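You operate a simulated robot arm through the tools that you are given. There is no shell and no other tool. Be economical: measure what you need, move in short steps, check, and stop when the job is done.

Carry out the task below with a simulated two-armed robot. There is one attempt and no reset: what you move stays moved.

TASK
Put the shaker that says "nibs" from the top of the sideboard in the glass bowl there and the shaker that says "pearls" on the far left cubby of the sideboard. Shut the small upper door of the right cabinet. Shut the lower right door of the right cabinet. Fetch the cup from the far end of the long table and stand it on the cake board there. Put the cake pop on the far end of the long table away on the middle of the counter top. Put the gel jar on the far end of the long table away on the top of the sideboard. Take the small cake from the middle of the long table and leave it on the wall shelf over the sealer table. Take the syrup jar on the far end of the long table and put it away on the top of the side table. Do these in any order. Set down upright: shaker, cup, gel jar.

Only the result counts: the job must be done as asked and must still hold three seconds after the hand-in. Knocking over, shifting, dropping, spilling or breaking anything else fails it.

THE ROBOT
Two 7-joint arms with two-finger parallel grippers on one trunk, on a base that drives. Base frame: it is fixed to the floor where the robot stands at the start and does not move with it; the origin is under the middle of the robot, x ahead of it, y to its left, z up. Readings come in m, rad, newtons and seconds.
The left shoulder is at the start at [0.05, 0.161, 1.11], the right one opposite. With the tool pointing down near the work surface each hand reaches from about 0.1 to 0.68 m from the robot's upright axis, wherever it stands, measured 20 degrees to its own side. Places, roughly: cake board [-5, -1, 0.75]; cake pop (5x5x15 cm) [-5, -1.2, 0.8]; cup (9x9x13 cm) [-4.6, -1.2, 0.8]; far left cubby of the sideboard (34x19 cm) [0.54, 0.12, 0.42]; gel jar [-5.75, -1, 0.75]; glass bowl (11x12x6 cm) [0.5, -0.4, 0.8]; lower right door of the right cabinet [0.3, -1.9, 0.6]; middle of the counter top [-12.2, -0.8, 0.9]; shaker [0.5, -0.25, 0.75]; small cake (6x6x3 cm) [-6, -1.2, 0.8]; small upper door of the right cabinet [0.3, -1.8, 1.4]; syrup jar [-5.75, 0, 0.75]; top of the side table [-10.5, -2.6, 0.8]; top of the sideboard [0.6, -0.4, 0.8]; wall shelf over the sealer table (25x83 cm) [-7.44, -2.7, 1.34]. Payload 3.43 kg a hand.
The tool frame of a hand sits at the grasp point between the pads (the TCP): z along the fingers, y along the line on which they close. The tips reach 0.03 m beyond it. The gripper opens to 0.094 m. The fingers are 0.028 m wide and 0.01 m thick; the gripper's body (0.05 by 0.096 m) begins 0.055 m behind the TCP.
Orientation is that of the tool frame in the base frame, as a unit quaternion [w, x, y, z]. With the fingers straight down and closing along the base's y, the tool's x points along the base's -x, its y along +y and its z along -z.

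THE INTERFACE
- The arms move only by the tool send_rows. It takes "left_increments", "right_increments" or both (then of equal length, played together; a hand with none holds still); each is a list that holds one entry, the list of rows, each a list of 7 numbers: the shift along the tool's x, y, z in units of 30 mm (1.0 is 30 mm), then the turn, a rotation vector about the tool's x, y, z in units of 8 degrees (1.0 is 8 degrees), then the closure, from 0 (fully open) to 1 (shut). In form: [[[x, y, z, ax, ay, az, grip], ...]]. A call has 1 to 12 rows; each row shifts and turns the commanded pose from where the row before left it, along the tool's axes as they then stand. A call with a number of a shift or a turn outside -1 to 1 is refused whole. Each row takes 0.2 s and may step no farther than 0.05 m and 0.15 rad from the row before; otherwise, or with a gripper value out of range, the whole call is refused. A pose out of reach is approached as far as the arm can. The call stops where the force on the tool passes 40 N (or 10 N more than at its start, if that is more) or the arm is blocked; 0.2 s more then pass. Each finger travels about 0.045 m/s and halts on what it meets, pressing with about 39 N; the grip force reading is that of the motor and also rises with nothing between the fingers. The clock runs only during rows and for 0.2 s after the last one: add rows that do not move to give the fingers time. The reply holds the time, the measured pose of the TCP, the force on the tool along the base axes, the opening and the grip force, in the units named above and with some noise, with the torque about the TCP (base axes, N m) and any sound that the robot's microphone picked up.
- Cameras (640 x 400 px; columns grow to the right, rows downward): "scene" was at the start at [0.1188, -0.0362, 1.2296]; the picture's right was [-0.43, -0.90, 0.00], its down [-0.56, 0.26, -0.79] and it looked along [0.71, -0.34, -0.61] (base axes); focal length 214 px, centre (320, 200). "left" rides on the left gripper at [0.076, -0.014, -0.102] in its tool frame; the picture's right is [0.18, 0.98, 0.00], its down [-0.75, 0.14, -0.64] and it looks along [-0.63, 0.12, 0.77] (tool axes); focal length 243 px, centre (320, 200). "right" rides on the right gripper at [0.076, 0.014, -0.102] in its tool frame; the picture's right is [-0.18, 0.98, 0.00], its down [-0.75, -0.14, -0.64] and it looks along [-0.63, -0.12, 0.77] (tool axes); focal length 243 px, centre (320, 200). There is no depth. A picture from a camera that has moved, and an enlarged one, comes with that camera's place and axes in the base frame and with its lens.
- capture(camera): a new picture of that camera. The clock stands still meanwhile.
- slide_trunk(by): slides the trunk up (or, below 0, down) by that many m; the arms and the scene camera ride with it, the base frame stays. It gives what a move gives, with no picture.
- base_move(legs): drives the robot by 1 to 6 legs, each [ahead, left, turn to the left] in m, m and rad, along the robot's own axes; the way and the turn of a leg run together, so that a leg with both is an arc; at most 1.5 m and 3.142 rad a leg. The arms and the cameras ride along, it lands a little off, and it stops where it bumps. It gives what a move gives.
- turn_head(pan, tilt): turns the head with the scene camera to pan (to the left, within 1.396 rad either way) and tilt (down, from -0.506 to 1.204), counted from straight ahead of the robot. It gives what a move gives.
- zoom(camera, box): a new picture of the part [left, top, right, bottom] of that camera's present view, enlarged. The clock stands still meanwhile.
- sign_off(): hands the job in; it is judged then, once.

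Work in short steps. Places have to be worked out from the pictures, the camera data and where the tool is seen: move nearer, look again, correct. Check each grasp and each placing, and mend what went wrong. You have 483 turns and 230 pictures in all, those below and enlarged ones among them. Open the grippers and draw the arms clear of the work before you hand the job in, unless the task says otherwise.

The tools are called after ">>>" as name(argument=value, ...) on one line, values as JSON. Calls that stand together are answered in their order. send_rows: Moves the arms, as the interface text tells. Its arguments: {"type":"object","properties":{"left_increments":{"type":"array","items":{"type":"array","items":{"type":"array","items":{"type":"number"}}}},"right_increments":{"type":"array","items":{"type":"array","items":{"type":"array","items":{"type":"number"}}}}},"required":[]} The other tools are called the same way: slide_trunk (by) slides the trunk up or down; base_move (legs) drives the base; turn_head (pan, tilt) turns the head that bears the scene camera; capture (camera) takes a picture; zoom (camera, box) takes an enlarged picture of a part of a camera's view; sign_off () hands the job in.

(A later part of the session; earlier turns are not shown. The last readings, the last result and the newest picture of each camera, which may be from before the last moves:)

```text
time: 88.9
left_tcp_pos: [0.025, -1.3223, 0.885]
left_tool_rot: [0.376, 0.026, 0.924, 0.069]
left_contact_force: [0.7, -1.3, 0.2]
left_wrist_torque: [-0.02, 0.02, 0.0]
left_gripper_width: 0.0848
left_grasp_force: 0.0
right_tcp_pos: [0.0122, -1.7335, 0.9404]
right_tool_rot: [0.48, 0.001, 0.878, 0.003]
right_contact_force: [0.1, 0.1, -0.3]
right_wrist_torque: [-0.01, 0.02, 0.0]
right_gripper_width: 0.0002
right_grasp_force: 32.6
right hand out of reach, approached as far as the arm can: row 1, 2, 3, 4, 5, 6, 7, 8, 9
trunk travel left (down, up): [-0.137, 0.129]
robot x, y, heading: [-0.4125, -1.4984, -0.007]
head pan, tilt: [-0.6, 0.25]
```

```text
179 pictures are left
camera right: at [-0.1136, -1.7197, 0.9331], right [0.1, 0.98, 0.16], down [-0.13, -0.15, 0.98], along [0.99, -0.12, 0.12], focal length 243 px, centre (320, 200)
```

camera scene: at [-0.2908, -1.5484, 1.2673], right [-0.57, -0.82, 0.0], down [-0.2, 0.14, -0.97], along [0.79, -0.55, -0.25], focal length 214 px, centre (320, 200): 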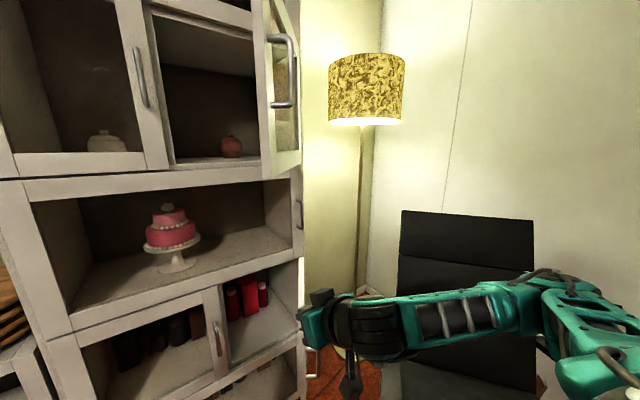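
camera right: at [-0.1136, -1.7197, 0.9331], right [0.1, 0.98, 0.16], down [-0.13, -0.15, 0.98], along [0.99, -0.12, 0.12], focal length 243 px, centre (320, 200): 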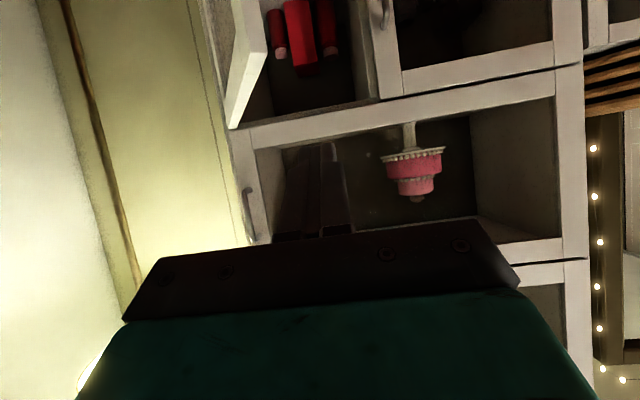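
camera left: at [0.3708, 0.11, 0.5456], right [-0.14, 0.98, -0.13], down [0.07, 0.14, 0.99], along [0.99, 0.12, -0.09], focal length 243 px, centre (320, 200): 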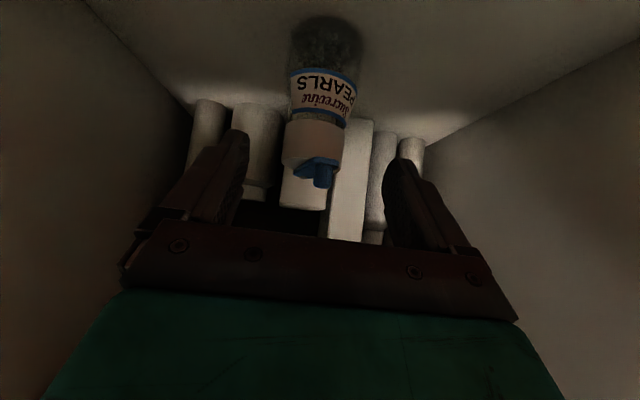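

The outer face of the upper door with its handle is now visible. I zoom in for the door's edges.

>>> zoom(camera="scene", box=[200, 0, 360, 200])

>>> turn_head(pan=-0.5, tilt=-0.2)

>>> capture(camera="scene")

>>> turn_head(pan=-0.5, tilt=0.8)

>>> capture(camera="scene")

```text
2.00 times, centred on (280, 100) of scene
camera zoom: at [-0.2908, -1.5484, 1.2673], right [-0.57, -0.82, 0.0], down [-0.2, 0.14, -0.97], along [0.79, -0.55, -0.25], focal length 429 px, centre (400, 400)
```

zoom: 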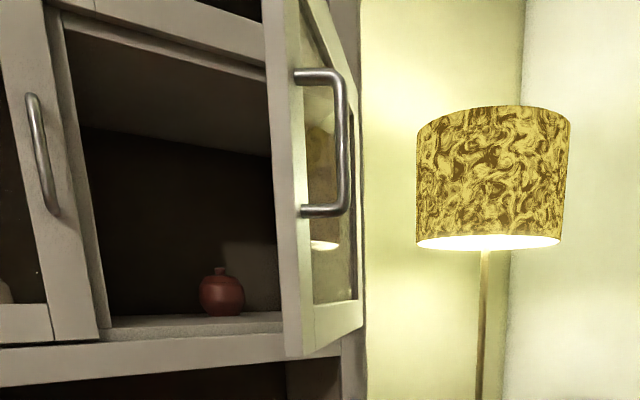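

```text
time: 89.8
left_tcp_pos: [0.0253, -1.3218, 0.8852]
left_tool_rot: [0.376, 0.026, 0.924, 0.069]
left_contact_force: [0.6, -0.1, 0.0]
left_wrist_torque: [-0.03, 0.03, -0.01]
left_gripper_width: 0.0846
left_grasp_force: 0.1
right_tcp_pos: [0.0136, -1.7341, 0.9412]
right_tool_rot: [0.479, 0.0, 0.878, 0.003]
right_contact_force: [0.0, 0.3, 0.1]
right_wrist_torque: [0.01, 0.0, -0.02]
right_gripper_width: 0.0001
right_grasp_force: 33.3
trunk travel left (down, up): [-0.137, 0.129]
robot x, y, heading: [-0.4093, -1.4953, -0.013]
head pan, tilt: [-0.499, -0.201]
```

```text
177 pictures are left
camera scene: at [-0.2946, -1.5355, 1.3076], right [-0.49, -0.87, 0.0], down [0.17, -0.1, -0.98], along [0.86, -0.48, 0.2], focal length 214 px, centre (320, 200)
```

scene: 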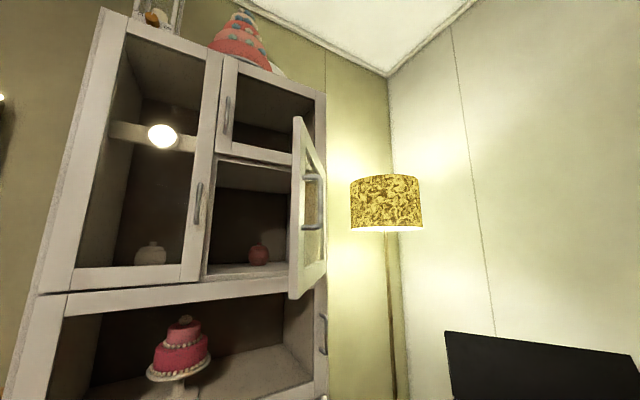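

```text
time: 91.1
left_tcp_pos: [0.0261, -1.3222, 0.8853]
left_tool_rot: [0.376, 0.026, 0.924, 0.068]
left_contact_force: [0.4, -0.1, -0.6]
left_wrist_torque: [0.01, -0.01, 0.0]
left_gripper_width: 0.0845
left_grasp_force: 0.1
right_tcp_pos: [0.0142, -1.7351, 0.9415]
right_tool_rot: [0.48, 0.0, 0.878, 0.003]
right_contact_force: [0.3, 0.5, -0.1]
right_wrist_torque: [0.02, -0.01, -0.01]
right_gripper_width: 0.0
right_grasp_force: 33.1
trunk travel left (down, up): [-0.137, 0.129]
robot x, y, heading: [-0.4082, -1.4938, -0.003]
head pan, tilt: [-0.499, 0.799]
```

```text
176 pictures are left
camera scene: at [-0.2969, -1.5342, 1.2182], right [-0.49, -0.87, 0.0], down [-0.63, 0.35, -0.7], along [0.61, -0.34, -0.72], focal length 214 px, centre (320, 200)
```

scene: 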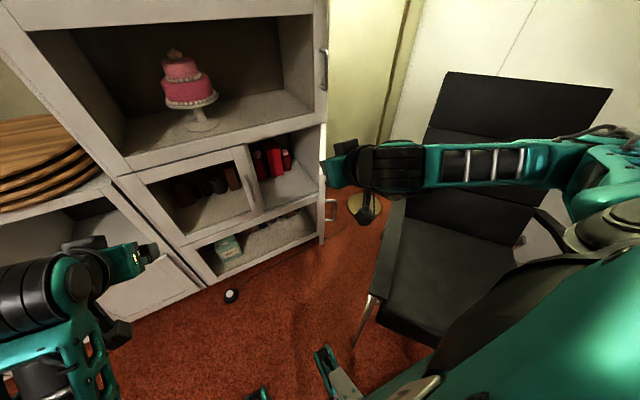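

The upper door: free edge ≈(0.13,-1.70), bottom z≈1.22, handle z≈1.34–1.45. The lower one: free edge ≈(0.13,-1.80), handle z≈0.6. The chair leg is close to my right front foot, so I shift left and back slightly, then turn 0.35 rad right to gain reach outside the doors.

>>> base_move(legs=[[-0.04, 0.1, 0], [0, 0, -0.35]])

>>> capture(camera="scene")

```text
time: 93.7
left_tcp_pos: [0.0203, -1.3833, 0.8844]
left_tool_rot: [0.383, 0.184, 0.905, 0.002]
left_contact_force: [-0.3, -0.5, 0.7]
left_wrist_torque: [-0.05, 0.01, -0.01]
left_gripper_width: 0.0847
left_grasp_force: 0.0
right_tcp_pos: [-0.1321, -1.7653, 0.9416]
right_tool_rot: [0.472, 0.152, 0.865, -0.08]
right_contact_force: [-0.2, -0.8, 0.0]
right_wrist_torque: [0.01, 0.0, 0.0]
right_gripper_width: 0.0
right_grasp_force: 33.7
trunk travel left (down, up): [-0.137, 0.129]
robot x, y, heading: [-0.4505, -1.3974, -0.353]
head pan, tilt: [-0.499, 0.799]
```

```text
175 pictures are left
camera scene: at [-0.3566, -1.4725, 1.2182], right [-0.75, -0.66, 0.0], down [-0.47, 0.54, -0.7], along [0.46, -0.53, -0.72], focal length 214 px, centre (320, 200)
```

scene: 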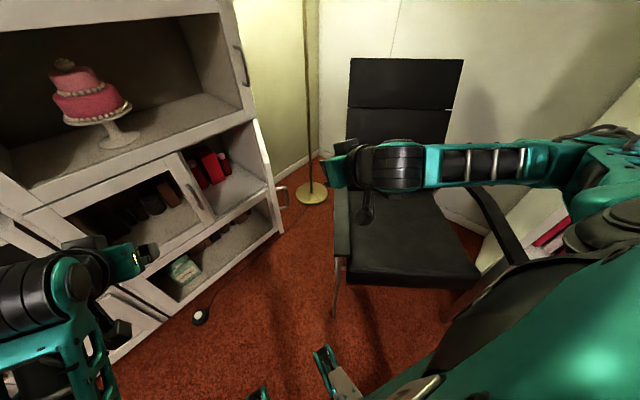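

The way is clear. I raise the right hand and carry it to the outer side of the upper door.

>>> send_rows(right_increments=[[[-1, -0.28, -0.05, 0, 0, 0, 1], [-1, -0.28, -0.05, 0, 0, 0, 1], [-1, -0.28, -0.05, 0, 0, 0, 1], [-1, -0.28, -0.05, 0, 0, 0, 1], [-1, -0.28, -0.05, 0, 0, 0, 1], [-1, -0.28, -0.05, 0, 0, 0, 1], [-1, -0.28, -0.05, 0, 0, 0, 1], [-1, -0.28, -0.05, 0, 0, 0, 1], [-1, -0.28, -0.05, 0, 0, 0, 1], [-1, -0.28, -0.05, 0, 0, 0, 1], [-1, -0.28, -0.05, 0, 0, 0, 1]]])

>>> turn_head(pan=-0.1, tilt=0)

>>> capture(camera="scene")

```text
time: 96.1
left_tcp_pos: [0.0205, -1.3823, 0.886]
left_tool_rot: [0.383, 0.185, 0.905, 0.002]
left_contact_force: [-0.8, 0.0, -0.1]
left_wrist_torque: [0.0, -0.02, 0.01]
left_gripper_width: 0.0845
left_grasp_force: 0.0
right_tcp_pos: [-0.0075, -1.9106, 1.2267]
right_tool_rot: [0.473, 0.151, 0.864, -0.08]
right_contact_force: [-0.2, -0.3, -0.6]
right_wrist_torque: [0.0, 0.02, 0.03]
right_gripper_width: 0.0001
right_grasp_force: 33.0
trunk travel left (down, up): [-0.137, 0.129]
robot x, y, heading: [-0.448, -1.3992, -0.359]
head pan, tilt: [-0.499, 0.799]
```

```text
time: 97.2
left_tcp_pos: [0.0177, -1.3838, 0.8849]
left_tool_rot: [0.383, 0.185, 0.905, 0.002]
left_contact_force: [0.0, -0.4, 0.2]
left_wrist_torque: [0.0, 0.03, 0.0]
left_gripper_width: 0.0846
left_grasp_force: 0.1
right_tcp_pos: [-0.0079, -1.9097, 1.2276]
right_tool_rot: [0.473, 0.153, 0.864, -0.08]
right_contact_force: [-0.2, 0.7, -0.2]
right_wrist_torque: [-0.02, 0.01, -0.02]
right_gripper_width: 0.0
right_grasp_force: 33.4
trunk travel left (down, up): [-0.137, 0.129]
robot x, y, heading: [-0.4484, -1.3997, -0.358]
head pan, tilt: [-0.099, 0.0]
```

```text
174 pictures are left
camera scene: at [-0.3286, -1.4512, 1.2902], right [-0.44, -0.9, 0.0], down [0.0, 0.0, -1.0], along [0.9, -0.44, 0.0], focal length 214 px, centre (320, 200)
```

scene: 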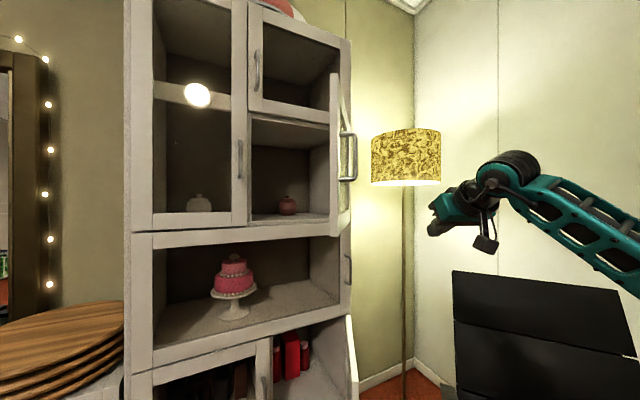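

The hand is outside the upper door. I level it, raise to z≈1.28, and move it forward alongside the door's outer face.

>>> send_rows(right_increments=[[[0, 0, 0, 0, -1, 0, 1], [0, 0, 0, 0, -1, 0, 1], [0, 0, 0, 0, -1, 0, 1], [0, 0, 0, 0, -1, 0, 1], [-0.9, 0, 0, 0, 0, 0, 1], [-0.9, 0, 0, 0, 0, 0, 1], [0, 0.4, 0.9, 0, 0, 0, 1], [0, 0.4, 0.9, 0, 0, 0, 1], [0, 0.4, 0.9, 0, 0, 0, 1], [0, 0.4, 0.9, 0, 0, 0, 1], [0, 0.4, 0.9, 0, 0, 0, 1]]])

>>> capture(camera="scene")

>>> capture(camera="right")

```text
time: 99.6
left_tcp_pos: [0.0189, -1.3825, 0.8843]
left_tool_rot: [0.382, 0.186, 0.905, 0.002]
left_contact_force: [-0.2, 0.0, 0.9]
left_wrist_torque: [0.04, 0.02, -0.01]
left_gripper_width: 0.0844
left_grasp_force: 0.0
right_tcp_pos: [0.1376, -1.9001, 1.2817]
right_tool_rot: [0.693, 0.123, 0.701, -0.119]
right_contact_force: [0.8, -1.0, 1.1]
right_wrist_torque: [0.03, 0.02, 0.01]
right_gripper_width: 0.0
right_grasp_force: 32.6
trunk travel left (down, up): [-0.137, 0.129]
robot x, y, heading: [-0.4451, -1.3994, -0.357]
head pan, tilt: [-0.099, 0.0]
```

```text
173 pictures are left
camera scene: at [-0.3284, -1.451, 1.2902], right [-0.44, -0.9, 0.0], down [0.0, 0.0, -1.0], along [0.9, -0.44, 0.0], focal length 214 px, centre (320, 200)
```

scene: 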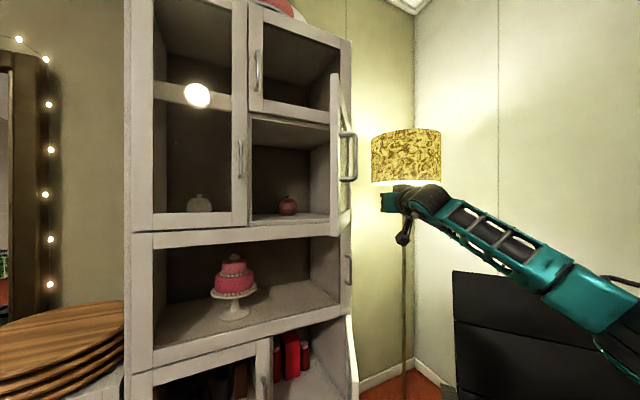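

```text
172 pictures are left
camera right: at [0.0456, -1.8499, 1.2074], right [0.33, 0.92, 0.19], down [-0.64, 0.08, 0.76], along [0.69, -0.38, 0.62], focal length 243 px, centre (320, 200)
```

right: 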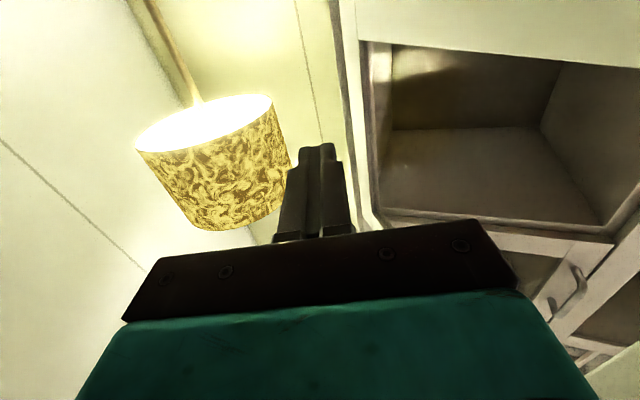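

Now I sweep the fingers toward +y against the outer face and begin swinging the door closed.

>>> send_rows(right_increments=[[[0, 0.95, -0.06, 0, 0, 0, 1], [0, 0.95, -0.06, 0, 0, 0, 1], [0, 0.95, -0.06, 0, 0, 0, 1], [0, 0.95, -0.06, 0, 0, 0, 1], [0, 0.84, 0.04, 0, 0, 0, 1], [0, 0.84, 0.04, 0, 0, 0, 1], [0, 0.84, 0.04, 0, 0, 0, 1]]])

>>> capture(camera="scene")

```text
time: 101.2
left_tcp_pos: [0.0199, -1.3832, 0.8844]
left_tool_rot: [0.383, 0.184, 0.905, 0.002]
left_contact_force: [-0.6, 0.1, 0.2]
left_wrist_torque: [-0.01, 0.0, 0.02]
left_gripper_width: 0.0845
left_grasp_force: 0.0
right_tcp_pos: [0.1973, -1.7198, 1.2832]
right_tool_rot: [0.693, 0.124, 0.701, -0.119]
right_contact_force: [-0.1, -0.3, 0.1]
right_wrist_torque: [0.02, -0.04, 0.01]
right_gripper_width: 0.0
right_grasp_force: 33.0
trunk travel left (down, up): [-0.137, 0.129]
robot x, y, heading: [-0.4454, -1.4002, -0.357]
head pan, tilt: [-0.099, 0.0]
```

```text
171 pictures are left
camera scene: at [-0.3285, -1.4508, 1.2903], right [-0.44, -0.9, 0.0], down [0.0, 0.0, -1.0], along [0.9, -0.44, 0.0], focal length 214 px, centre (320, 200)
```

scene: 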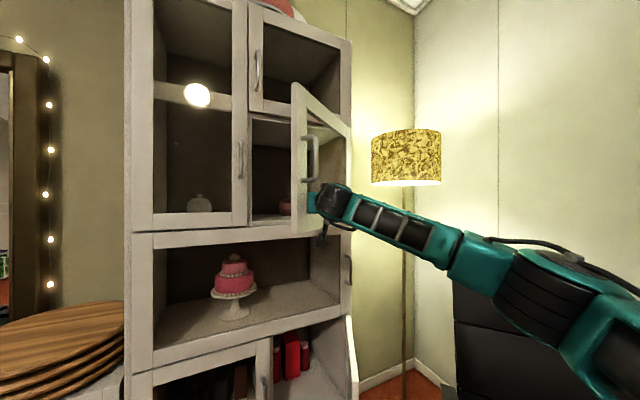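

The door is swinging closed as intended. Continuing the arc.

>>> send_rows(right_increments=[[[0, 0.69, 0.53, 0, 0, 0, 1], [0, 0.69, 0.53, 0, 0, 0, 1], [0, 0.69, 0.53, 0, 0, 0, 1], [0, 0.52, 0.7, 0, 0, 0, 1], [0, 0.52, 0.7, 0, 0, 0, 1], [0, 0.52, 0.7, 0, 0, 0, 1]]])

>>> capture(camera="scene")

```text
time: 102.6
left_tcp_pos: [0.0204, -1.3832, 0.8856]
left_tool_rot: [0.383, 0.185, 0.905, 0.003]
left_contact_force: [0.4, 0.1, 0.5]
left_wrist_torque: [-0.02, 0.05, -0.02]
left_gripper_width: 0.0846
left_grasp_force: 0.0
right_tcp_pos: [0.2748, -1.665, 1.2738]
right_tool_rot: [0.693, 0.123, 0.7, -0.118]
right_contact_force: [0.1, -0.6, -0.2]
right_wrist_torque: [0.0, 0.01, 0.02]
right_gripper_width: 0.0003
right_grasp_force: 32.5
right hand out of reach, approached as far as the arm can: row 4, 5, 6
trunk travel left (down, up): [-0.137, 0.129]
robot x, y, heading: [-0.4489, -1.3951, -0.359]
head pan, tilt: [-0.099, 0.0]
```

```text
170 pictures are left
camera scene: at [-0.3286, -1.4511, 1.2903], right [-0.44, -0.9, 0.0], down [0.0, 0.0, -1.0], along [0.9, -0.44, 0.0], focal length 214 px, centre (320, 200)
```

scene: 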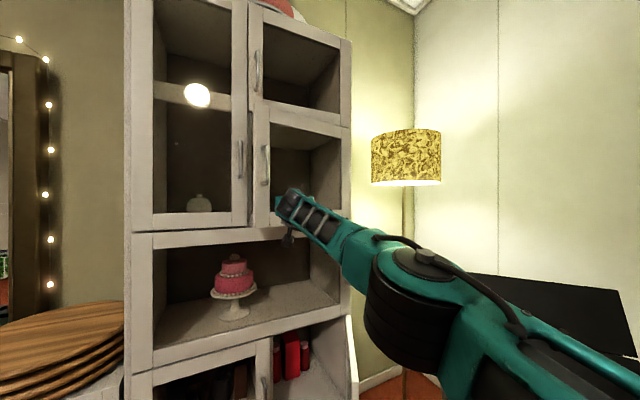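

Nearly shut, arm at its reach limit. I finish by driving the base 0.1 m toward the cabinet.

>>> base_move(legs=[[0.095, 0.035, 0]])

>>> capture(camera="scene")

```text
time: 103.8
left_tcp_pos: [0.1209, -1.383, 0.8856]
left_tool_rot: [0.383, 0.185, 0.905, 0.002]
left_contact_force: [-0.2, -0.3, 0.0]
left_wrist_torque: [-0.02, -0.02, 0.0]
left_gripper_width: 0.0847
left_grasp_force: 0.1
right_tcp_pos: [0.3772, -1.6669, 1.2734]
right_tool_rot: [0.692, 0.125, 0.701, -0.119]
right_contact_force: [0.1, 0.1, 0.1]
right_wrist_torque: [-0.02, -0.02, -0.01]
right_gripper_width: 0.0
right_grasp_force: 33.4
trunk travel left (down, up): [-0.137, 0.129]
robot x, y, heading: [-0.3488, -1.3984, -0.355]
head pan, tilt: [-0.099, 0.0]
```

```text
169 pictures are left
camera scene: at [-0.2264, -1.4521, 1.2901], right [-0.44, -0.9, 0.0], down [0.0, 0.0, -1.0], along [0.9, -0.44, 0.0], focal length 214 px, centre (320, 200)
```

scene: 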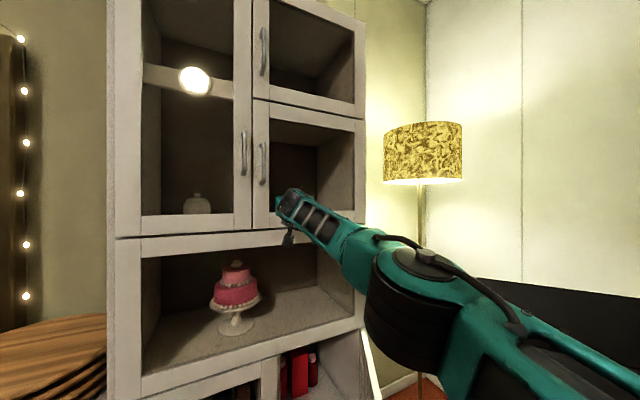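

It looks nearly flush; I zoom on the door edge.

>>> zoom(camera="scene", box=[220, 80, 380, 260])

>>> capture(camera="right")

```text
2.22 times, centred on (300, 170) of scene
camera zoom: at [-0.2264, -1.4521, 1.2901], right [-0.44, -0.9, 0.0], down [0.0, 0.0, -1.0], along [0.9, -0.44, 0.0], focal length 477 px, centre (364, 267)
```

zoom: 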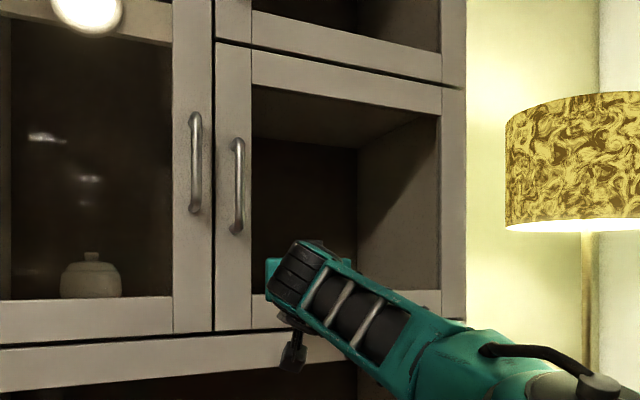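

```text
167 pictures are left
camera right: at [0.2844, -1.6173, 1.1987], right [0.34, 0.92, 0.19], down [-0.64, 0.08, 0.76], along [0.69, -0.38, 0.62], focal length 243 px, centre (320, 200)
```

right: 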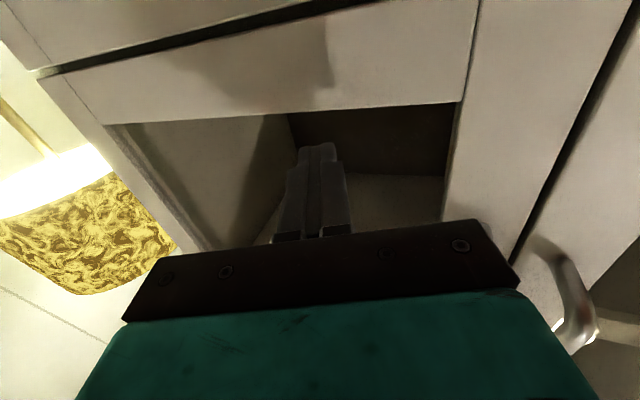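

A small step more to press it flush.

>>> base_move(legs=[[0.028, 0.01, 0]])

>>> zoom(camera="scene", box=[220, 80, 380, 260])

```text
time: 104.7
left_tcp_pos: [0.1443, -1.3847, 0.8855]
left_tool_rot: [0.384, 0.185, 0.905, 0.002]
left_contact_force: [0.3, 0.3, -0.4]
left_wrist_torque: [-0.01, 0.0, -0.02]
left_gripper_width: 0.0847
left_grasp_force: 0.1
right_tcp_pos: [0.3964, -1.6666, 1.2743]
right_tool_rot: [0.69, 0.128, 0.702, -0.123]
right_contact_force: [-11.7, 1.1, 0.4]
right_wrist_torque: [0.0, -0.14, 0.03]
right_gripper_width: 0.0002
right_grasp_force: 32.9
trunk travel left (down, up): [-0.137, 0.129]
robot x, y, heading: [-0.3219, -1.4022, -0.358]
head pan, tilt: [-0.099, 0.0]
stopped in leg 1: the force on the tool passed its limit at 146 N (the readings are from after the stop); the commanded pose is now the measured one
```

```text
2.22 times, centred on (300, 170) of scene
camera zoom: at [-0.2044, -1.4526, 1.2905], right [-0.44, -0.9, 0.0], down [0.0, 0.0, -1.0], along [0.9, -0.44, 0.0], focal length 477 px, centre (364, 267)
```

zoom: 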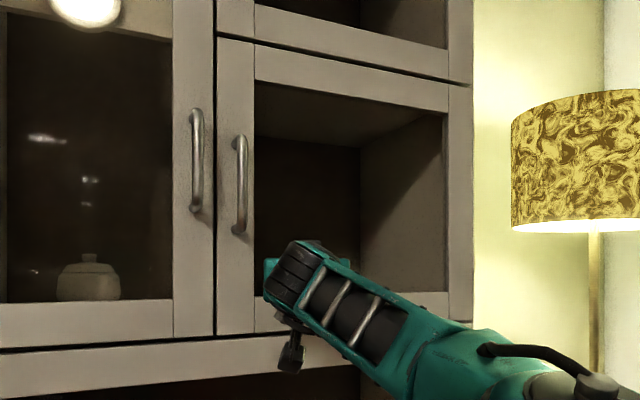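

The upper door is firmly shut (hard stop). I back the base off and bring the hand back out to the right side for the lower door.

>>> base_move(legs=[[-0.11, -0.02, 0]])

>>> send_rows(right_increments=[[[0, -0.95, -0.3, 0, 0, 0, 1], [0, -0.95, -0.3, 0, 0, 0, 1], [0, -0.95, -0.3, 0, 0, 0, 1], [0, -0.95, -0.3, 0, 0, 0, 1], [0, -0.95, -0.3, 0, 0, 0, 1], [0, -0.95, -0.3, 0, 0, 0, 1], [0, -0.95, -0.3, 0, 0, 0, 1], [0, -0.95, -0.3, 0, 0, 0, 1], [0, -0.95, -0.3, 0, 0, 0, 1], [0, -0.95, -0.3, 0, 0, 0, 1], [0, -0.95, -0.3, 0, 0, 0, 1]]])

>>> send_rows(right_increments=[[[0, 0, 0, 0, 0.94, 0, 1], [0, 0, 0, 0, 0.94, 0, 1], [0, 0, 0, 0, 0.94, 0, 1], [0, 0, 0, 0, 0.94, 0, 1], [0, 0, 0, 0, 0.94, 0, 1], [0, 0, 0, 0, 0.94, 0, 1], [0.7, 0, 0.7, 0, 0, 0, 1], [0.7, 0, 0.7, 0, 0, 0, 1], [0.7, 0, 0.7, 0, 0, 0, 1], [0.7, 0, 0.7, 0, 0, 0, 1], [0.7, 0, 0.7, 0, 0, 0, 1], [0.7, 0, 0.7, 0, 0, 0, 1]]])

>>> turn_head(pan=-0.15, tilt=0.6)

>>> capture(camera="scene")

>>> capture(camera="right")

```text
time: 105.9
left_tcp_pos: [0.0361, -1.3666, 0.885]
left_tool_rot: [0.384, 0.184, 0.905, 0.002]
left_contact_force: [-0.5, -0.6, 0.0]
left_wrist_torque: [0.02, -0.01, -0.01]
left_gripper_width: 0.0845
left_grasp_force: 0.1
right_tcp_pos: [0.2888, -1.6483, 1.2733]
right_tool_rot: [0.689, 0.128, 0.703, -0.122]
right_contact_force: [0.6, 0.2, 0.7]
right_wrist_torque: [0.03, -0.01, -0.01]
right_gripper_width: 0.0
right_grasp_force: 32.6
trunk travel left (down, up): [-0.137, 0.129]
robot x, y, heading: [-0.4277, -1.3792, -0.353]
head pan, tilt: [-0.099, 0.0]
```

```text
time: 108.3
left_tcp_pos: [0.0362, -1.3658, 0.8842]
left_tool_rot: [0.383, 0.185, 0.905, 0.003]
left_contact_force: [-0.2, 0.0, 0.0]
left_wrist_torque: [-0.01, -0.01, 0.02]
left_gripper_width: 0.0845
left_grasp_force: 0.0
right_tcp_pos: [0.0898, -1.9068, 1.2729]
right_tool_rot: [0.69, 0.127, 0.702, -0.122]
right_contact_force: [0.0, -0.6, 0.0]
right_wrist_torque: [-0.01, -0.02, 0.01]
right_gripper_width: 0.0002
right_grasp_force: 33.3
trunk travel left (down, up): [-0.137, 0.129]
robot x, y, heading: [-0.4308, -1.379, -0.357]
head pan, tilt: [-0.099, 0.0]
```

```text
time: 110.9
left_tcp_pos: [0.036, -1.3659, 0.8855]
left_tool_rot: [0.383, 0.184, 0.905, 0.003]
left_contact_force: [0.6, 0.2, 0.5]
left_wrist_torque: [0.05, -0.03, 0.02]
left_gripper_width: 0.0846
left_grasp_force: 0.1
right_tcp_pos: [0.0848, -1.9064, 1.0966]
right_tool_rot: [0.366, 0.164, 0.914, -0.064]
right_contact_force: [-0.4, -0.2, 0.0]
right_wrist_torque: [-0.03, 0.03, -0.03]
right_gripper_width: 0.0
right_grasp_force: 32.9
trunk travel left (down, up): [-0.137, 0.129]
robot x, y, heading: [-0.4314, -1.3802, -0.357]
head pan, tilt: [-0.099, 0.0]
```

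```text
time: 111.9
left_tcp_pos: [0.0363, -1.3653, 0.8854]
left_tool_rot: [0.383, 0.185, 0.905, 0.003]
left_contact_force: [-0.1, 0.0, 0.7]
left_wrist_torque: [0.0, 0.01, -0.01]
left_gripper_width: 0.0845
left_grasp_force: 0.0
right_tcp_pos: [0.0862, -1.9061, 1.0978]
right_tool_rot: [0.368, 0.164, 0.913, -0.064]
right_contact_force: [0.1, -0.4, -0.3]
right_wrist_torque: [0.0, 0.0, -0.01]
right_gripper_width: 0.0001
right_grasp_force: 33.0
trunk travel left (down, up): [-0.137, 0.129]
robot x, y, heading: [-0.4303, -1.3814, -0.359]
head pan, tilt: [-0.15, 0.6]
```

```text
165 pictures are left
camera scene: at [-0.316, -1.437, 1.2351], right [-0.49, -0.87, 0.0], down [-0.49, 0.27, -0.83], along [0.72, -0.4, -0.56], focal length 214 px, centre (320, 200)
```

scene: 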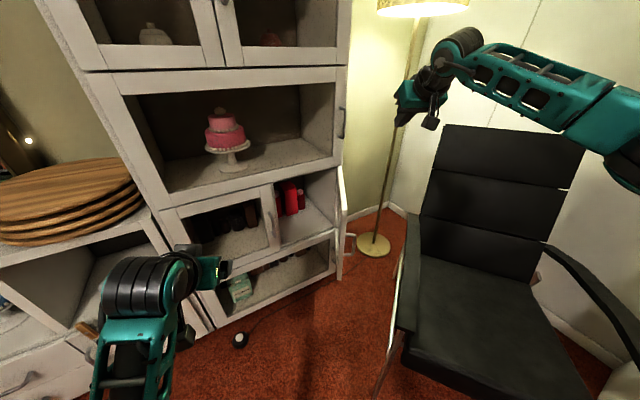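

```text
164 pictures are left
camera right: at [-0.0279, -1.8486, 1.1189], right [0.47, 0.88, 0.13], down [0.04, -0.17, 0.98], along [0.88, -0.45, -0.12], focal length 243 px, centre (320, 200)
```

right: 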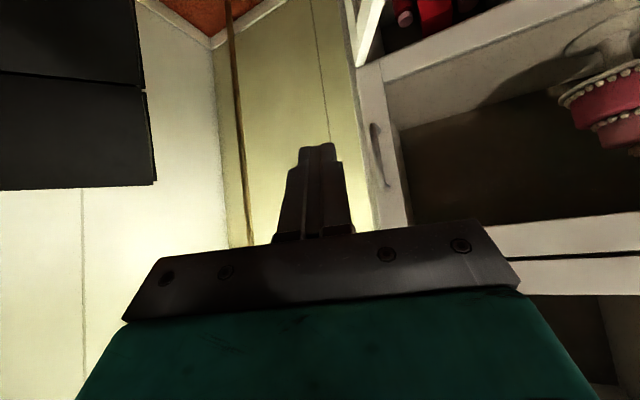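

There is about 12 cm of clear gap between the chair's armrest and the lower door. I descend the hand into that gap to z≈0.77.

>>> send_rows(right_increments=[[[0.757, 0, 0.984, 0, 0, 0, 1], [0.757, 0, 0.984, 0, 0, 0, 1], [0.757, 0, 0.984, 0, 0, 0, 1], [0.757, 0, 0.984, 0, 0, 0, 1], [0.757, 0, 0.984, 0, 0, 0, 1], [0.757, 0, 0.984, 0, 0, 0, 1], [0.757, 0, 0.984, 0, 0, 0, 1], [0.757, 0, 0.984, 0, 0, 0, 1], [0.757, 0, 0.984, 0, 0, 0, 1]]])

>>> capture(camera="scene")

>>> capture(camera="right")

```text
time: 113.9
left_tcp_pos: [0.0371, -1.3661, 0.8852]
left_tool_rot: [0.383, 0.185, 0.905, 0.003]
left_contact_force: [0.5, -0.8, 0.6]
left_wrist_torque: [0.01, 0.02, -0.01]
left_gripper_width: 0.0844
left_grasp_force: 0.1
right_tcp_pos: [0.115, -1.9178, 0.7604]
right_tool_rot: [0.367, 0.165, 0.913, -0.065]
right_contact_force: [0.6, 0.3, 0.9]
right_wrist_torque: [0.0, -0.02, 0.0]
right_gripper_width: 0.0
right_grasp_force: 32.4
trunk travel left (down, up): [-0.137, 0.129]
robot x, y, heading: [-0.4293, -1.3822, -0.355]
head pan, tilt: [-0.15, 0.6]
```

```text
163 pictures are left
camera scene: at [-0.3159, -1.4371, 1.235], right [-0.49, -0.87, 0.0], down [-0.49, 0.27, -0.82], along [0.72, -0.4, -0.57], focal length 214 px, centre (320, 200)
```

scene: 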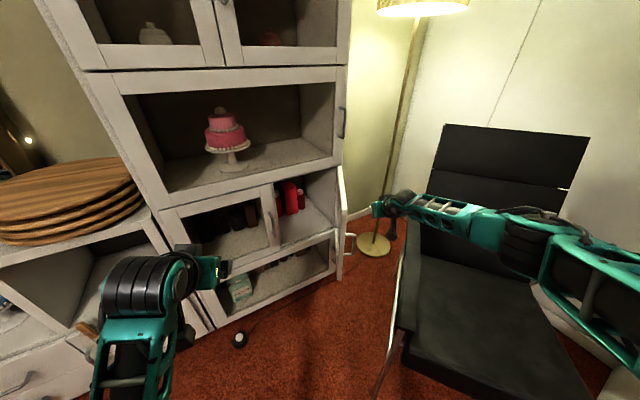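

```text
162 pictures are left
camera right: at [0.0023, -1.8605, 0.7818], right [0.47, 0.87, 0.13], down [0.04, -0.17, 0.98], along [0.88, -0.45, -0.12], focal length 243 px, centre (320, 200)
```

right: 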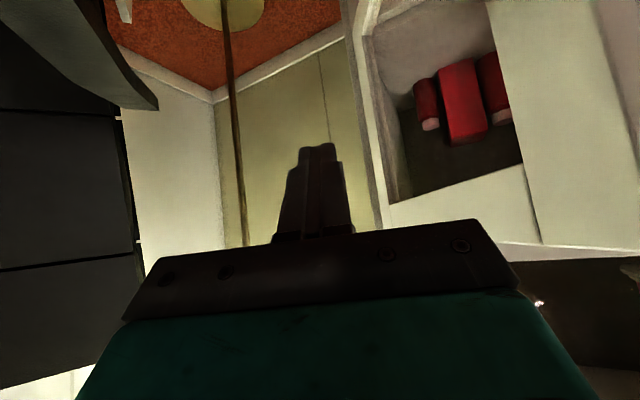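

Now I move forward a little and sweep +y against the lower door's outer face.

>>> send_rows(right_increments=[[[-0.73, 0.37, 0.7, 0, 0, 0, 1], [-0.73, 0.37, 0.7, 0, 0, 0, 1], [0.149, 0.872, -0.139, 0, 0, 0, 1], [0.149, 0.872, -0.139, 0, 0, 0, 1], [0.149, 0.872, -0.139, 0, 0, 0, 1], [-0.068, 0.794, 0.07, 0, 0, 0, 1], [-0.068, 0.794, 0.07, 0, 0, 0, 1], [-0.068, 0.794, 0.07, 0, 0, 0, 1]]])

>>> capture(camera="scene")

```text
time: 115.7
left_tcp_pos: [0.0358, -1.365, 0.8848]
left_tool_rot: [0.383, 0.185, 0.905, 0.002]
left_contact_force: [0.6, 0.0, -0.6]
left_wrist_torque: [-0.01, -0.01, 0.03]
left_gripper_width: 0.0846
left_grasp_force: 0.0
right_tcp_pos: [0.204, -1.7617, 0.7704]
right_tool_rot: [0.366, 0.164, 0.914, -0.064]
right_contact_force: [0.2, -0.4, 0.4]
right_wrist_torque: [0.01, -0.01, 0.01]
right_gripper_width: 0.0
right_grasp_force: 32.5
right hand out of reach, approached as far as the arm can: row 2
trunk travel left (down, up): [-0.137, 0.129]
robot x, y, heading: [-0.4352, -1.381, -0.355]
head pan, tilt: [-0.15, 0.6]
```

```text
161 pictures are left
camera scene: at [-0.316, -1.4369, 1.2351], right [-0.49, -0.87, 0.0], down [-0.49, 0.27, -0.83], along [0.72, -0.4, -0.56], focal length 214 px, centre (320, 200)
```

scene: 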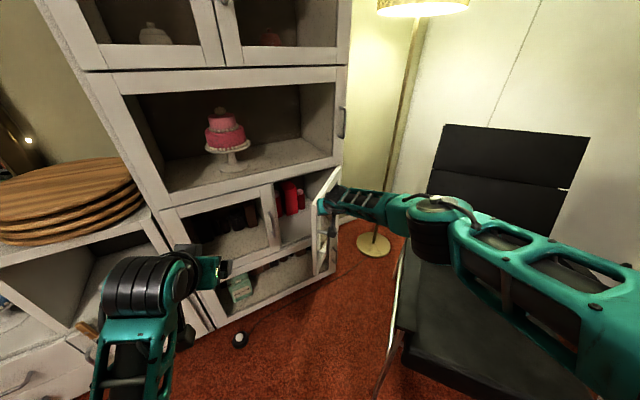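

The door is swinging. I continue with the arm, then the base.

>>> send_rows(right_increments=[[[-0.417, 0.925, 0.405, 0, 0, 0, 1], [-0.417, 0.925, 0.405, 0, 0, 0, 1], [-0.57, 0.737, 0.552, 0, 0, 0, 1]]])

>>> base_move(legs=[[0.08, 0.06, 0]])

>>> capture(camera="scene")

```text
time: 116.5
left_tcp_pos: [0.0357, -1.3657, 0.8842]
left_tool_rot: [0.383, 0.185, 0.905, 0.002]
left_contact_force: [0.0, 0.4, 0.5]
left_wrist_torque: [-0.01, 0.01, 0.0]
left_gripper_width: 0.0847
left_grasp_force: 0.1
right_tcp_pos: [0.2239, -1.7092, 0.7873]
right_tool_rot: [0.368, 0.165, 0.913, -0.065]
right_contact_force: [0.0, -0.4, 0.6]
right_wrist_torque: [0.02, 0.0, 0.01]
right_gripper_width: 0.0
right_grasp_force: 33.2
right hand out of reach, approached as far as the arm can: row 1, 2, 3
trunk travel left (down, up): [-0.137, 0.129]
robot x, y, heading: [-0.4324, -1.382, -0.358]
head pan, tilt: [-0.15, 0.6]
```

```text
time: 117.7
left_tcp_pos: [0.134, -1.3389, 0.8858]
left_tool_rot: [0.383, 0.186, 0.905, 0.003]
left_contact_force: [-0.3, -0.1, 0.3]
left_wrist_torque: [-0.01, -0.01, 0.01]
left_gripper_width: 0.0844
left_grasp_force: 0.0
right_tcp_pos: [0.3218, -1.6812, 0.7873]
right_tool_rot: [0.367, 0.165, 0.913, -0.064]
right_contact_force: [0.5, 0.1, 0.3]
right_wrist_torque: [0.05, 0.0, 0.02]
right_gripper_width: 0.0001
right_grasp_force: 33.3
trunk travel left (down, up): [-0.137, 0.129]
robot x, y, heading: [-0.3358, -1.3532, -0.358]
head pan, tilt: [-0.15, 0.6]
```

```text
160 pictures are left
camera scene: at [-0.2186, -1.4096, 1.235], right [-0.49, -0.87, 0.0], down [-0.49, 0.27, -0.82], along [0.72, -0.4, -0.57], focal length 214 px, centre (320, 200)
```

scene: 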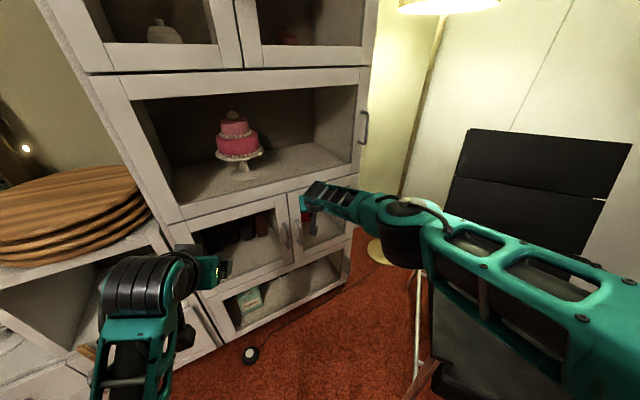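

Nearly shut; another base nudge forward, until the firm stop.

>>> base_move(legs=[[0.06, 0.02, 0]])

>>> zoom(camera="scene", box=[180, 160, 420, 310])

```text
time: 118.6
left_tcp_pos: [0.1968, -1.3399, 0.8849]
left_tool_rot: [0.383, 0.184, 0.905, 0.003]
left_contact_force: [0.6, -0.2, -0.7]
left_wrist_torque: [0.02, 0.0, -0.01]
left_gripper_width: 0.0845
left_grasp_force: 0.0
right_tcp_pos: [0.3854, -1.6819, 0.7869]
right_tool_rot: [0.366, 0.164, 0.914, -0.064]
right_contact_force: [-0.7, 1.0, 0.0]
right_wrist_torque: [-0.03, 0.0, -0.02]
right_gripper_width: 0.0001
right_grasp_force: 33.1
trunk travel left (down, up): [-0.137, 0.129]
robot x, y, heading: [-0.2684, -1.3556, -0.357]
head pan, tilt: [-0.15, 0.6]
```

```text
2.67 times, centred on (300, 235) of scene
camera zoom: at [-0.1557, -1.4113, 1.235], right [-0.48, -0.88, 0.0], down [-0.5, 0.27, -0.82], along [0.72, -0.4, -0.57], focal length 572 px, centre (373, 107)
```

zoom: 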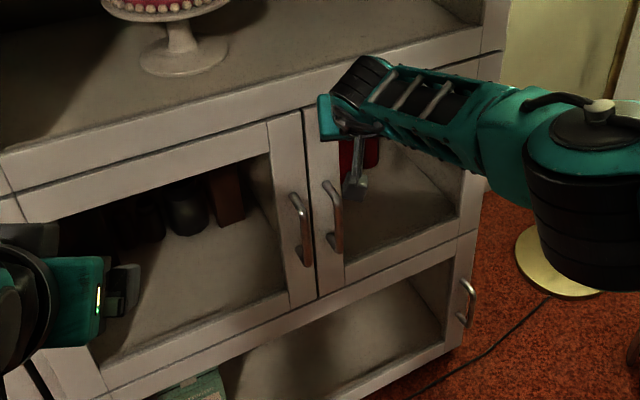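

One more small nudge to be sure it's flush.

>>> base_move(legs=[[0.025, 0.009, 0]])

>>> zoom(camera="scene", box=[180, 160, 420, 310])

```text
time: 119.5
left_tcp_pos: [0.212, -1.3396, 0.8857]
left_tool_rot: [0.385, 0.184, 0.905, 0.002]
left_contact_force: [-0.1, 0.5, -0.4]
left_wrist_torque: [-0.03, 0.03, -0.02]
left_gripper_width: 0.0843
left_grasp_force: 0.0
right_tcp_pos: [0.3986, -1.6828, 0.7892]
right_tool_rot: [0.361, 0.166, 0.915, -0.066]
right_contact_force: [-16.7, 3.8, 10.4]
right_wrist_torque: [0.05, -0.1, 0.1]
right_gripper_width: 0.0
right_grasp_force: 33.3
trunk travel left (down, up): [-0.137, 0.129]
robot x, y, heading: [-0.256, -1.3562, -0.356]
head pan, tilt: [-0.15, 0.6]
stopped in leg 1: the force on the tool passed its limit at 106 N (the readings are from after the stop); the commanded pose is now the measured one
```

```text
2.67 times, centred on (300, 235) of scene
camera zoom: at [-0.1425, -1.4109, 1.2354], right [-0.48, -0.87, 0.0], down [-0.49, 0.27, -0.83], along [0.72, -0.4, -0.56], focal length 572 px, centre (373, 107)
```

zoom: 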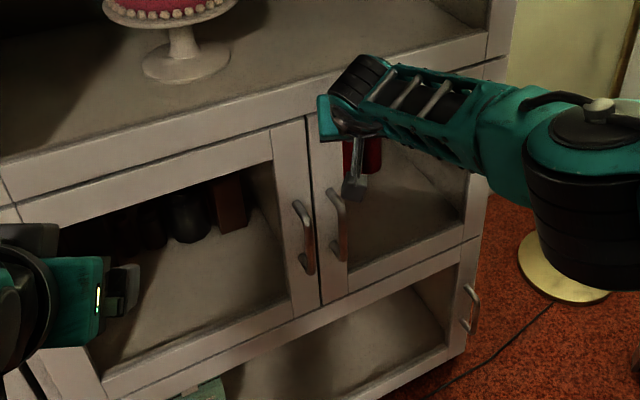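

Both doors met their hard stop. I back off a bit, tuck the right arm and look at both doors once more.

>>> base_move(legs=[[-0.2, 0.1, 0]])

>>> send_rows(right_increments=[[[-0.3, 0.3, -0.98, 0, 0, 0, 1], [-0.3, 0.3, -0.98, 0, 0, 0, 1], [-0.3, 0.3, -0.98, 0, 0, 0, 1], [-0.3, 0.3, -0.98, 0, 0, 0, 0.6], [-0.3, 0.3, -0.98, 0, 0, 0, 0.3], [-0.3, 0.3, -0.98, 0, 0, 0, 0.1], [-0.3, 0.3, -0.98, 0, 0, 0, 0], [-0.3, 0.3, -0.98, 0, 0, 0, 0]]])

>>> turn_head(pan=-0.1, tilt=0.2)

>>> capture(camera="scene")

>>> turn_head(pan=-1.39, tilt=0.4)

>>> capture(camera="scene")

```text
time: 121.2
left_tcp_pos: [0.059, -1.1754, 0.8843]
left_tool_rot: [0.382, 0.181, 0.906, 0.004]
left_contact_force: [0.4, 0.3, 0.7]
left_wrist_torque: [0.01, 0.01, 0.02]
left_gripper_width: 0.0848
left_grasp_force: 0.1
right_tcp_pos: [0.2493, -1.5166, 0.7868]
right_tool_rot: [0.361, 0.163, 0.916, -0.065]
right_contact_force: [0.1, 0.2, -0.2]
right_wrist_torque: [-0.02, 0.03, -0.04]
right_gripper_width: 0.0
right_grasp_force: 33.1
trunk travel left (down, up): [-0.137, 0.129]
robot x, y, heading: [-0.4074, -1.198, -0.351]
head pan, tilt: [-0.15, 0.6]
```

```text
time: 123.0
left_tcp_pos: [0.0594, -1.175, 0.8853]
left_tool_rot: [0.383, 0.181, 0.906, 0.004]
left_contact_force: [-1.6, -0.4, -0.7]
left_wrist_torque: [0.0, 0.01, -0.01]
left_gripper_width: 0.0846
left_grasp_force: 0.1
right_tcp_pos: [0.1732, -1.4143, 1.0072]
right_tool_rot: [0.36, 0.162, 0.916, -0.064]
right_contact_force: [-0.4, 0.2, 0.2]
right_wrist_torque: [-0.03, -0.01, -0.01]
right_gripper_width: 0.0941
right_grasp_force: 0.0
trunk travel left (down, up): [-0.137, 0.129]
robot x, y, heading: [-0.4067, -1.1941, -0.351]
head pan, tilt: [-0.15, 0.6]
```

```text
time: 123.9
left_tcp_pos: [0.0598, -1.174, 0.8837]
left_tool_rot: [0.383, 0.18, 0.906, 0.005]
left_contact_force: [0.1, 0.1, 0.4]
left_wrist_torque: [-0.01, -0.04, -0.01]
left_gripper_width: 0.0843
left_grasp_force: 0.0
right_tcp_pos: [0.1744, -1.4127, 1.0053]
right_tool_rot: [0.36, 0.163, 0.916, -0.065]
right_contact_force: [-0.1, 0.6, 0.1]
right_wrist_torque: [0.02, 0.02, -0.02]
right_gripper_width: 0.0941
right_grasp_force: 0.0
trunk travel left (down, up): [-0.137, 0.129]
robot x, y, heading: [-0.4065, -1.1965, -0.349]
head pan, tilt: [-0.099, 0.201]
```

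```text
157 pictures are left
camera scene: at [-0.2852, -1.248, 1.2717], right [-0.43, -0.9, 0.0], down [-0.18, 0.09, -0.98], along [0.88, -0.42, -0.2], focal length 214 px, centre (320, 200)
```

scene: 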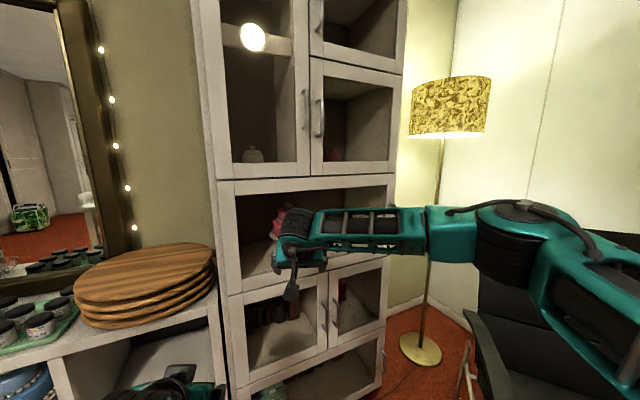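

```text
time: 125.3
left_tcp_pos: [0.0594, -1.1749, 0.8839]
left_tool_rot: [0.383, 0.18, 0.906, 0.005]
left_contact_force: [0.5, 0.7, -0.7]
left_wrist_torque: [-0.01, 0.04, 0.03]
left_gripper_width: 0.0844
left_grasp_force: 0.1
right_tcp_pos: [0.1729, -1.4141, 1.0064]
right_tool_rot: [0.361, 0.162, 0.916, -0.065]
right_contact_force: [-0.2, -0.3, 0.5]
right_wrist_torque: [-0.01, 0.0, 0.01]
right_gripper_width: 0.0939
right_grasp_force: 0.1
trunk travel left (down, up): [-0.137, 0.129]
robot x, y, heading: [-0.412, -1.1955, -0.342]
head pan, tilt: [-1.389, 0.4]
```

```text
156 pictures are left
camera scene: at [-0.3844, -1.2991, 1.2533], right [-0.99, 0.16, 0.0], down [0.06, 0.38, -0.92], along [-0.15, -0.91, -0.39], focal length 214 px, centre (320, 200)
```

scene: 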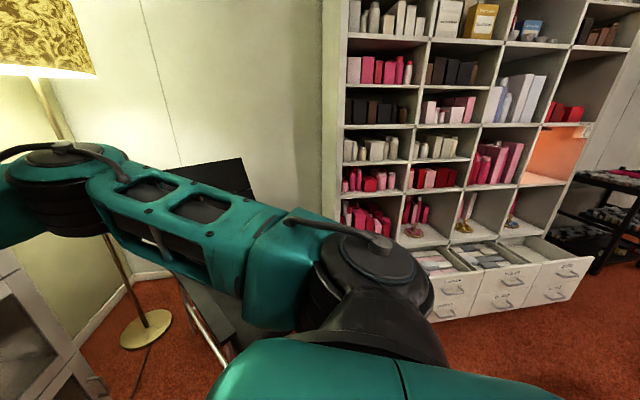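

Both doors are shut. Now I turn toward the rest of the room in stages, starting with a 1.2 rad right turn, and look toward -x.

>>> base_move(legs=[[0, 0, -1.2]])

>>> turn_head(pan=-1.39, tilt=0.35)

>>> capture(camera="scene")

>>> turn_head(pan=-0.5, tilt=0.35)

>>> capture(camera="scene")

```text
time: 128.7
left_tcp_pos: [-0.2172, -1.6217, 0.8846]
left_tool_rot: [0.319, 0.658, 0.648, -0.212]
left_contact_force: [-1.1, -0.3, 0.3]
left_wrist_torque: [0.02, 0.01, 0.0]
left_gripper_width: 0.0847
left_grasp_force: 0.1
right_tcp_pos: [-0.3976, -1.8169, 1.006]
right_tool_rot: [0.263, 0.65, 0.665, -0.257]
right_contact_force: [0.8, 0.9, 0.5]
right_wrist_torque: [-0.02, 0.02, -0.01]
right_gripper_width: 0.0942
right_grasp_force: 0.1
trunk travel left (down, up): [-0.137, 0.129]
robot x, y, heading: [-0.4088, -1.1942, -1.541]
head pan, tilt: [-1.389, 0.4]
```

```text
time: 129.3
left_tcp_pos: [-0.2173, -1.6214, 0.8844]
left_tool_rot: [0.319, 0.659, 0.648, -0.211]
left_contact_force: [0.9, -0.4, -0.2]
left_wrist_torque: [0.01, -0.04, 0.01]
left_gripper_width: 0.0844
left_grasp_force: 0.0
right_tcp_pos: [-0.3973, -1.8157, 1.0059]
right_tool_rot: [0.262, 0.649, 0.666, -0.256]
right_contact_force: [-0.3, 0.0, -0.6]
right_wrist_torque: [-0.02, 0.01, 0.03]
right_gripper_width: 0.0939
right_grasp_force: 0.1
trunk travel left (down, up): [-0.137, 0.129]
robot x, y, heading: [-0.4094, -1.1953, -1.537]
head pan, tilt: [-1.389, 0.351]
```

```text
155 pictures are left
camera scene: at [-0.4968, -1.2536, 1.2578], right [-0.21, 0.98, 0.0], down [0.34, 0.07, -0.94], along [-0.92, -0.2, -0.34], focal length 214 px, centre (320, 200)
```

scene: 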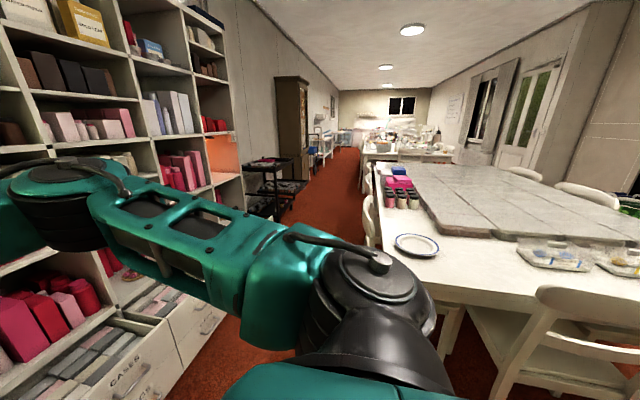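

```text
time: 130.5
left_tcp_pos: [-0.2174, -1.6237, 0.8852]
left_tool_rot: [0.32, 0.658, 0.648, -0.212]
left_contact_force: [0.6, -0.7, -0.2]
left_wrist_torque: [-0.02, -0.03, -0.01]
left_gripper_width: 0.0845
left_grasp_force: 0.1
right_tcp_pos: [-0.3977, -1.8156, 1.0057]
right_tool_rot: [0.262, 0.65, 0.666, -0.256]
right_contact_force: [-0.9, -0.2, -0.1]
right_wrist_torque: [0.0, 0.02, 0.0]
right_gripper_width: 0.0941
right_grasp_force: 0.1
trunk travel left (down, up): [-0.137, 0.129]
robot x, y, heading: [-0.4114, -1.193, -1.544]
head pan, tilt: [-0.499, 0.351]
```

```text
154 pictures are left
camera scene: at [-0.448, -1.3171, 1.2578], right [-0.89, 0.45, 0.0], down [0.16, 0.31, -0.94], along [-0.43, -0.84, -0.34], focal length 214 px, centre (320, 200)
```

scene: 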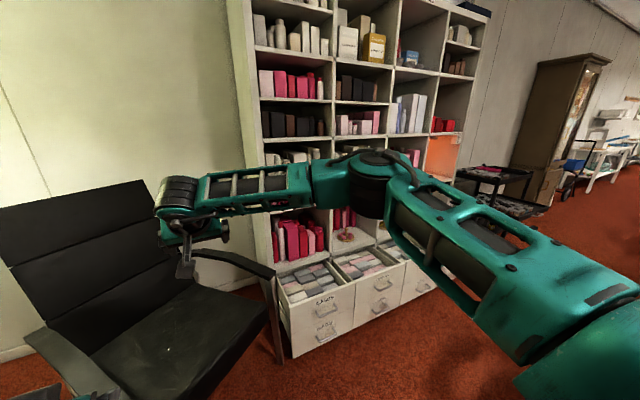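

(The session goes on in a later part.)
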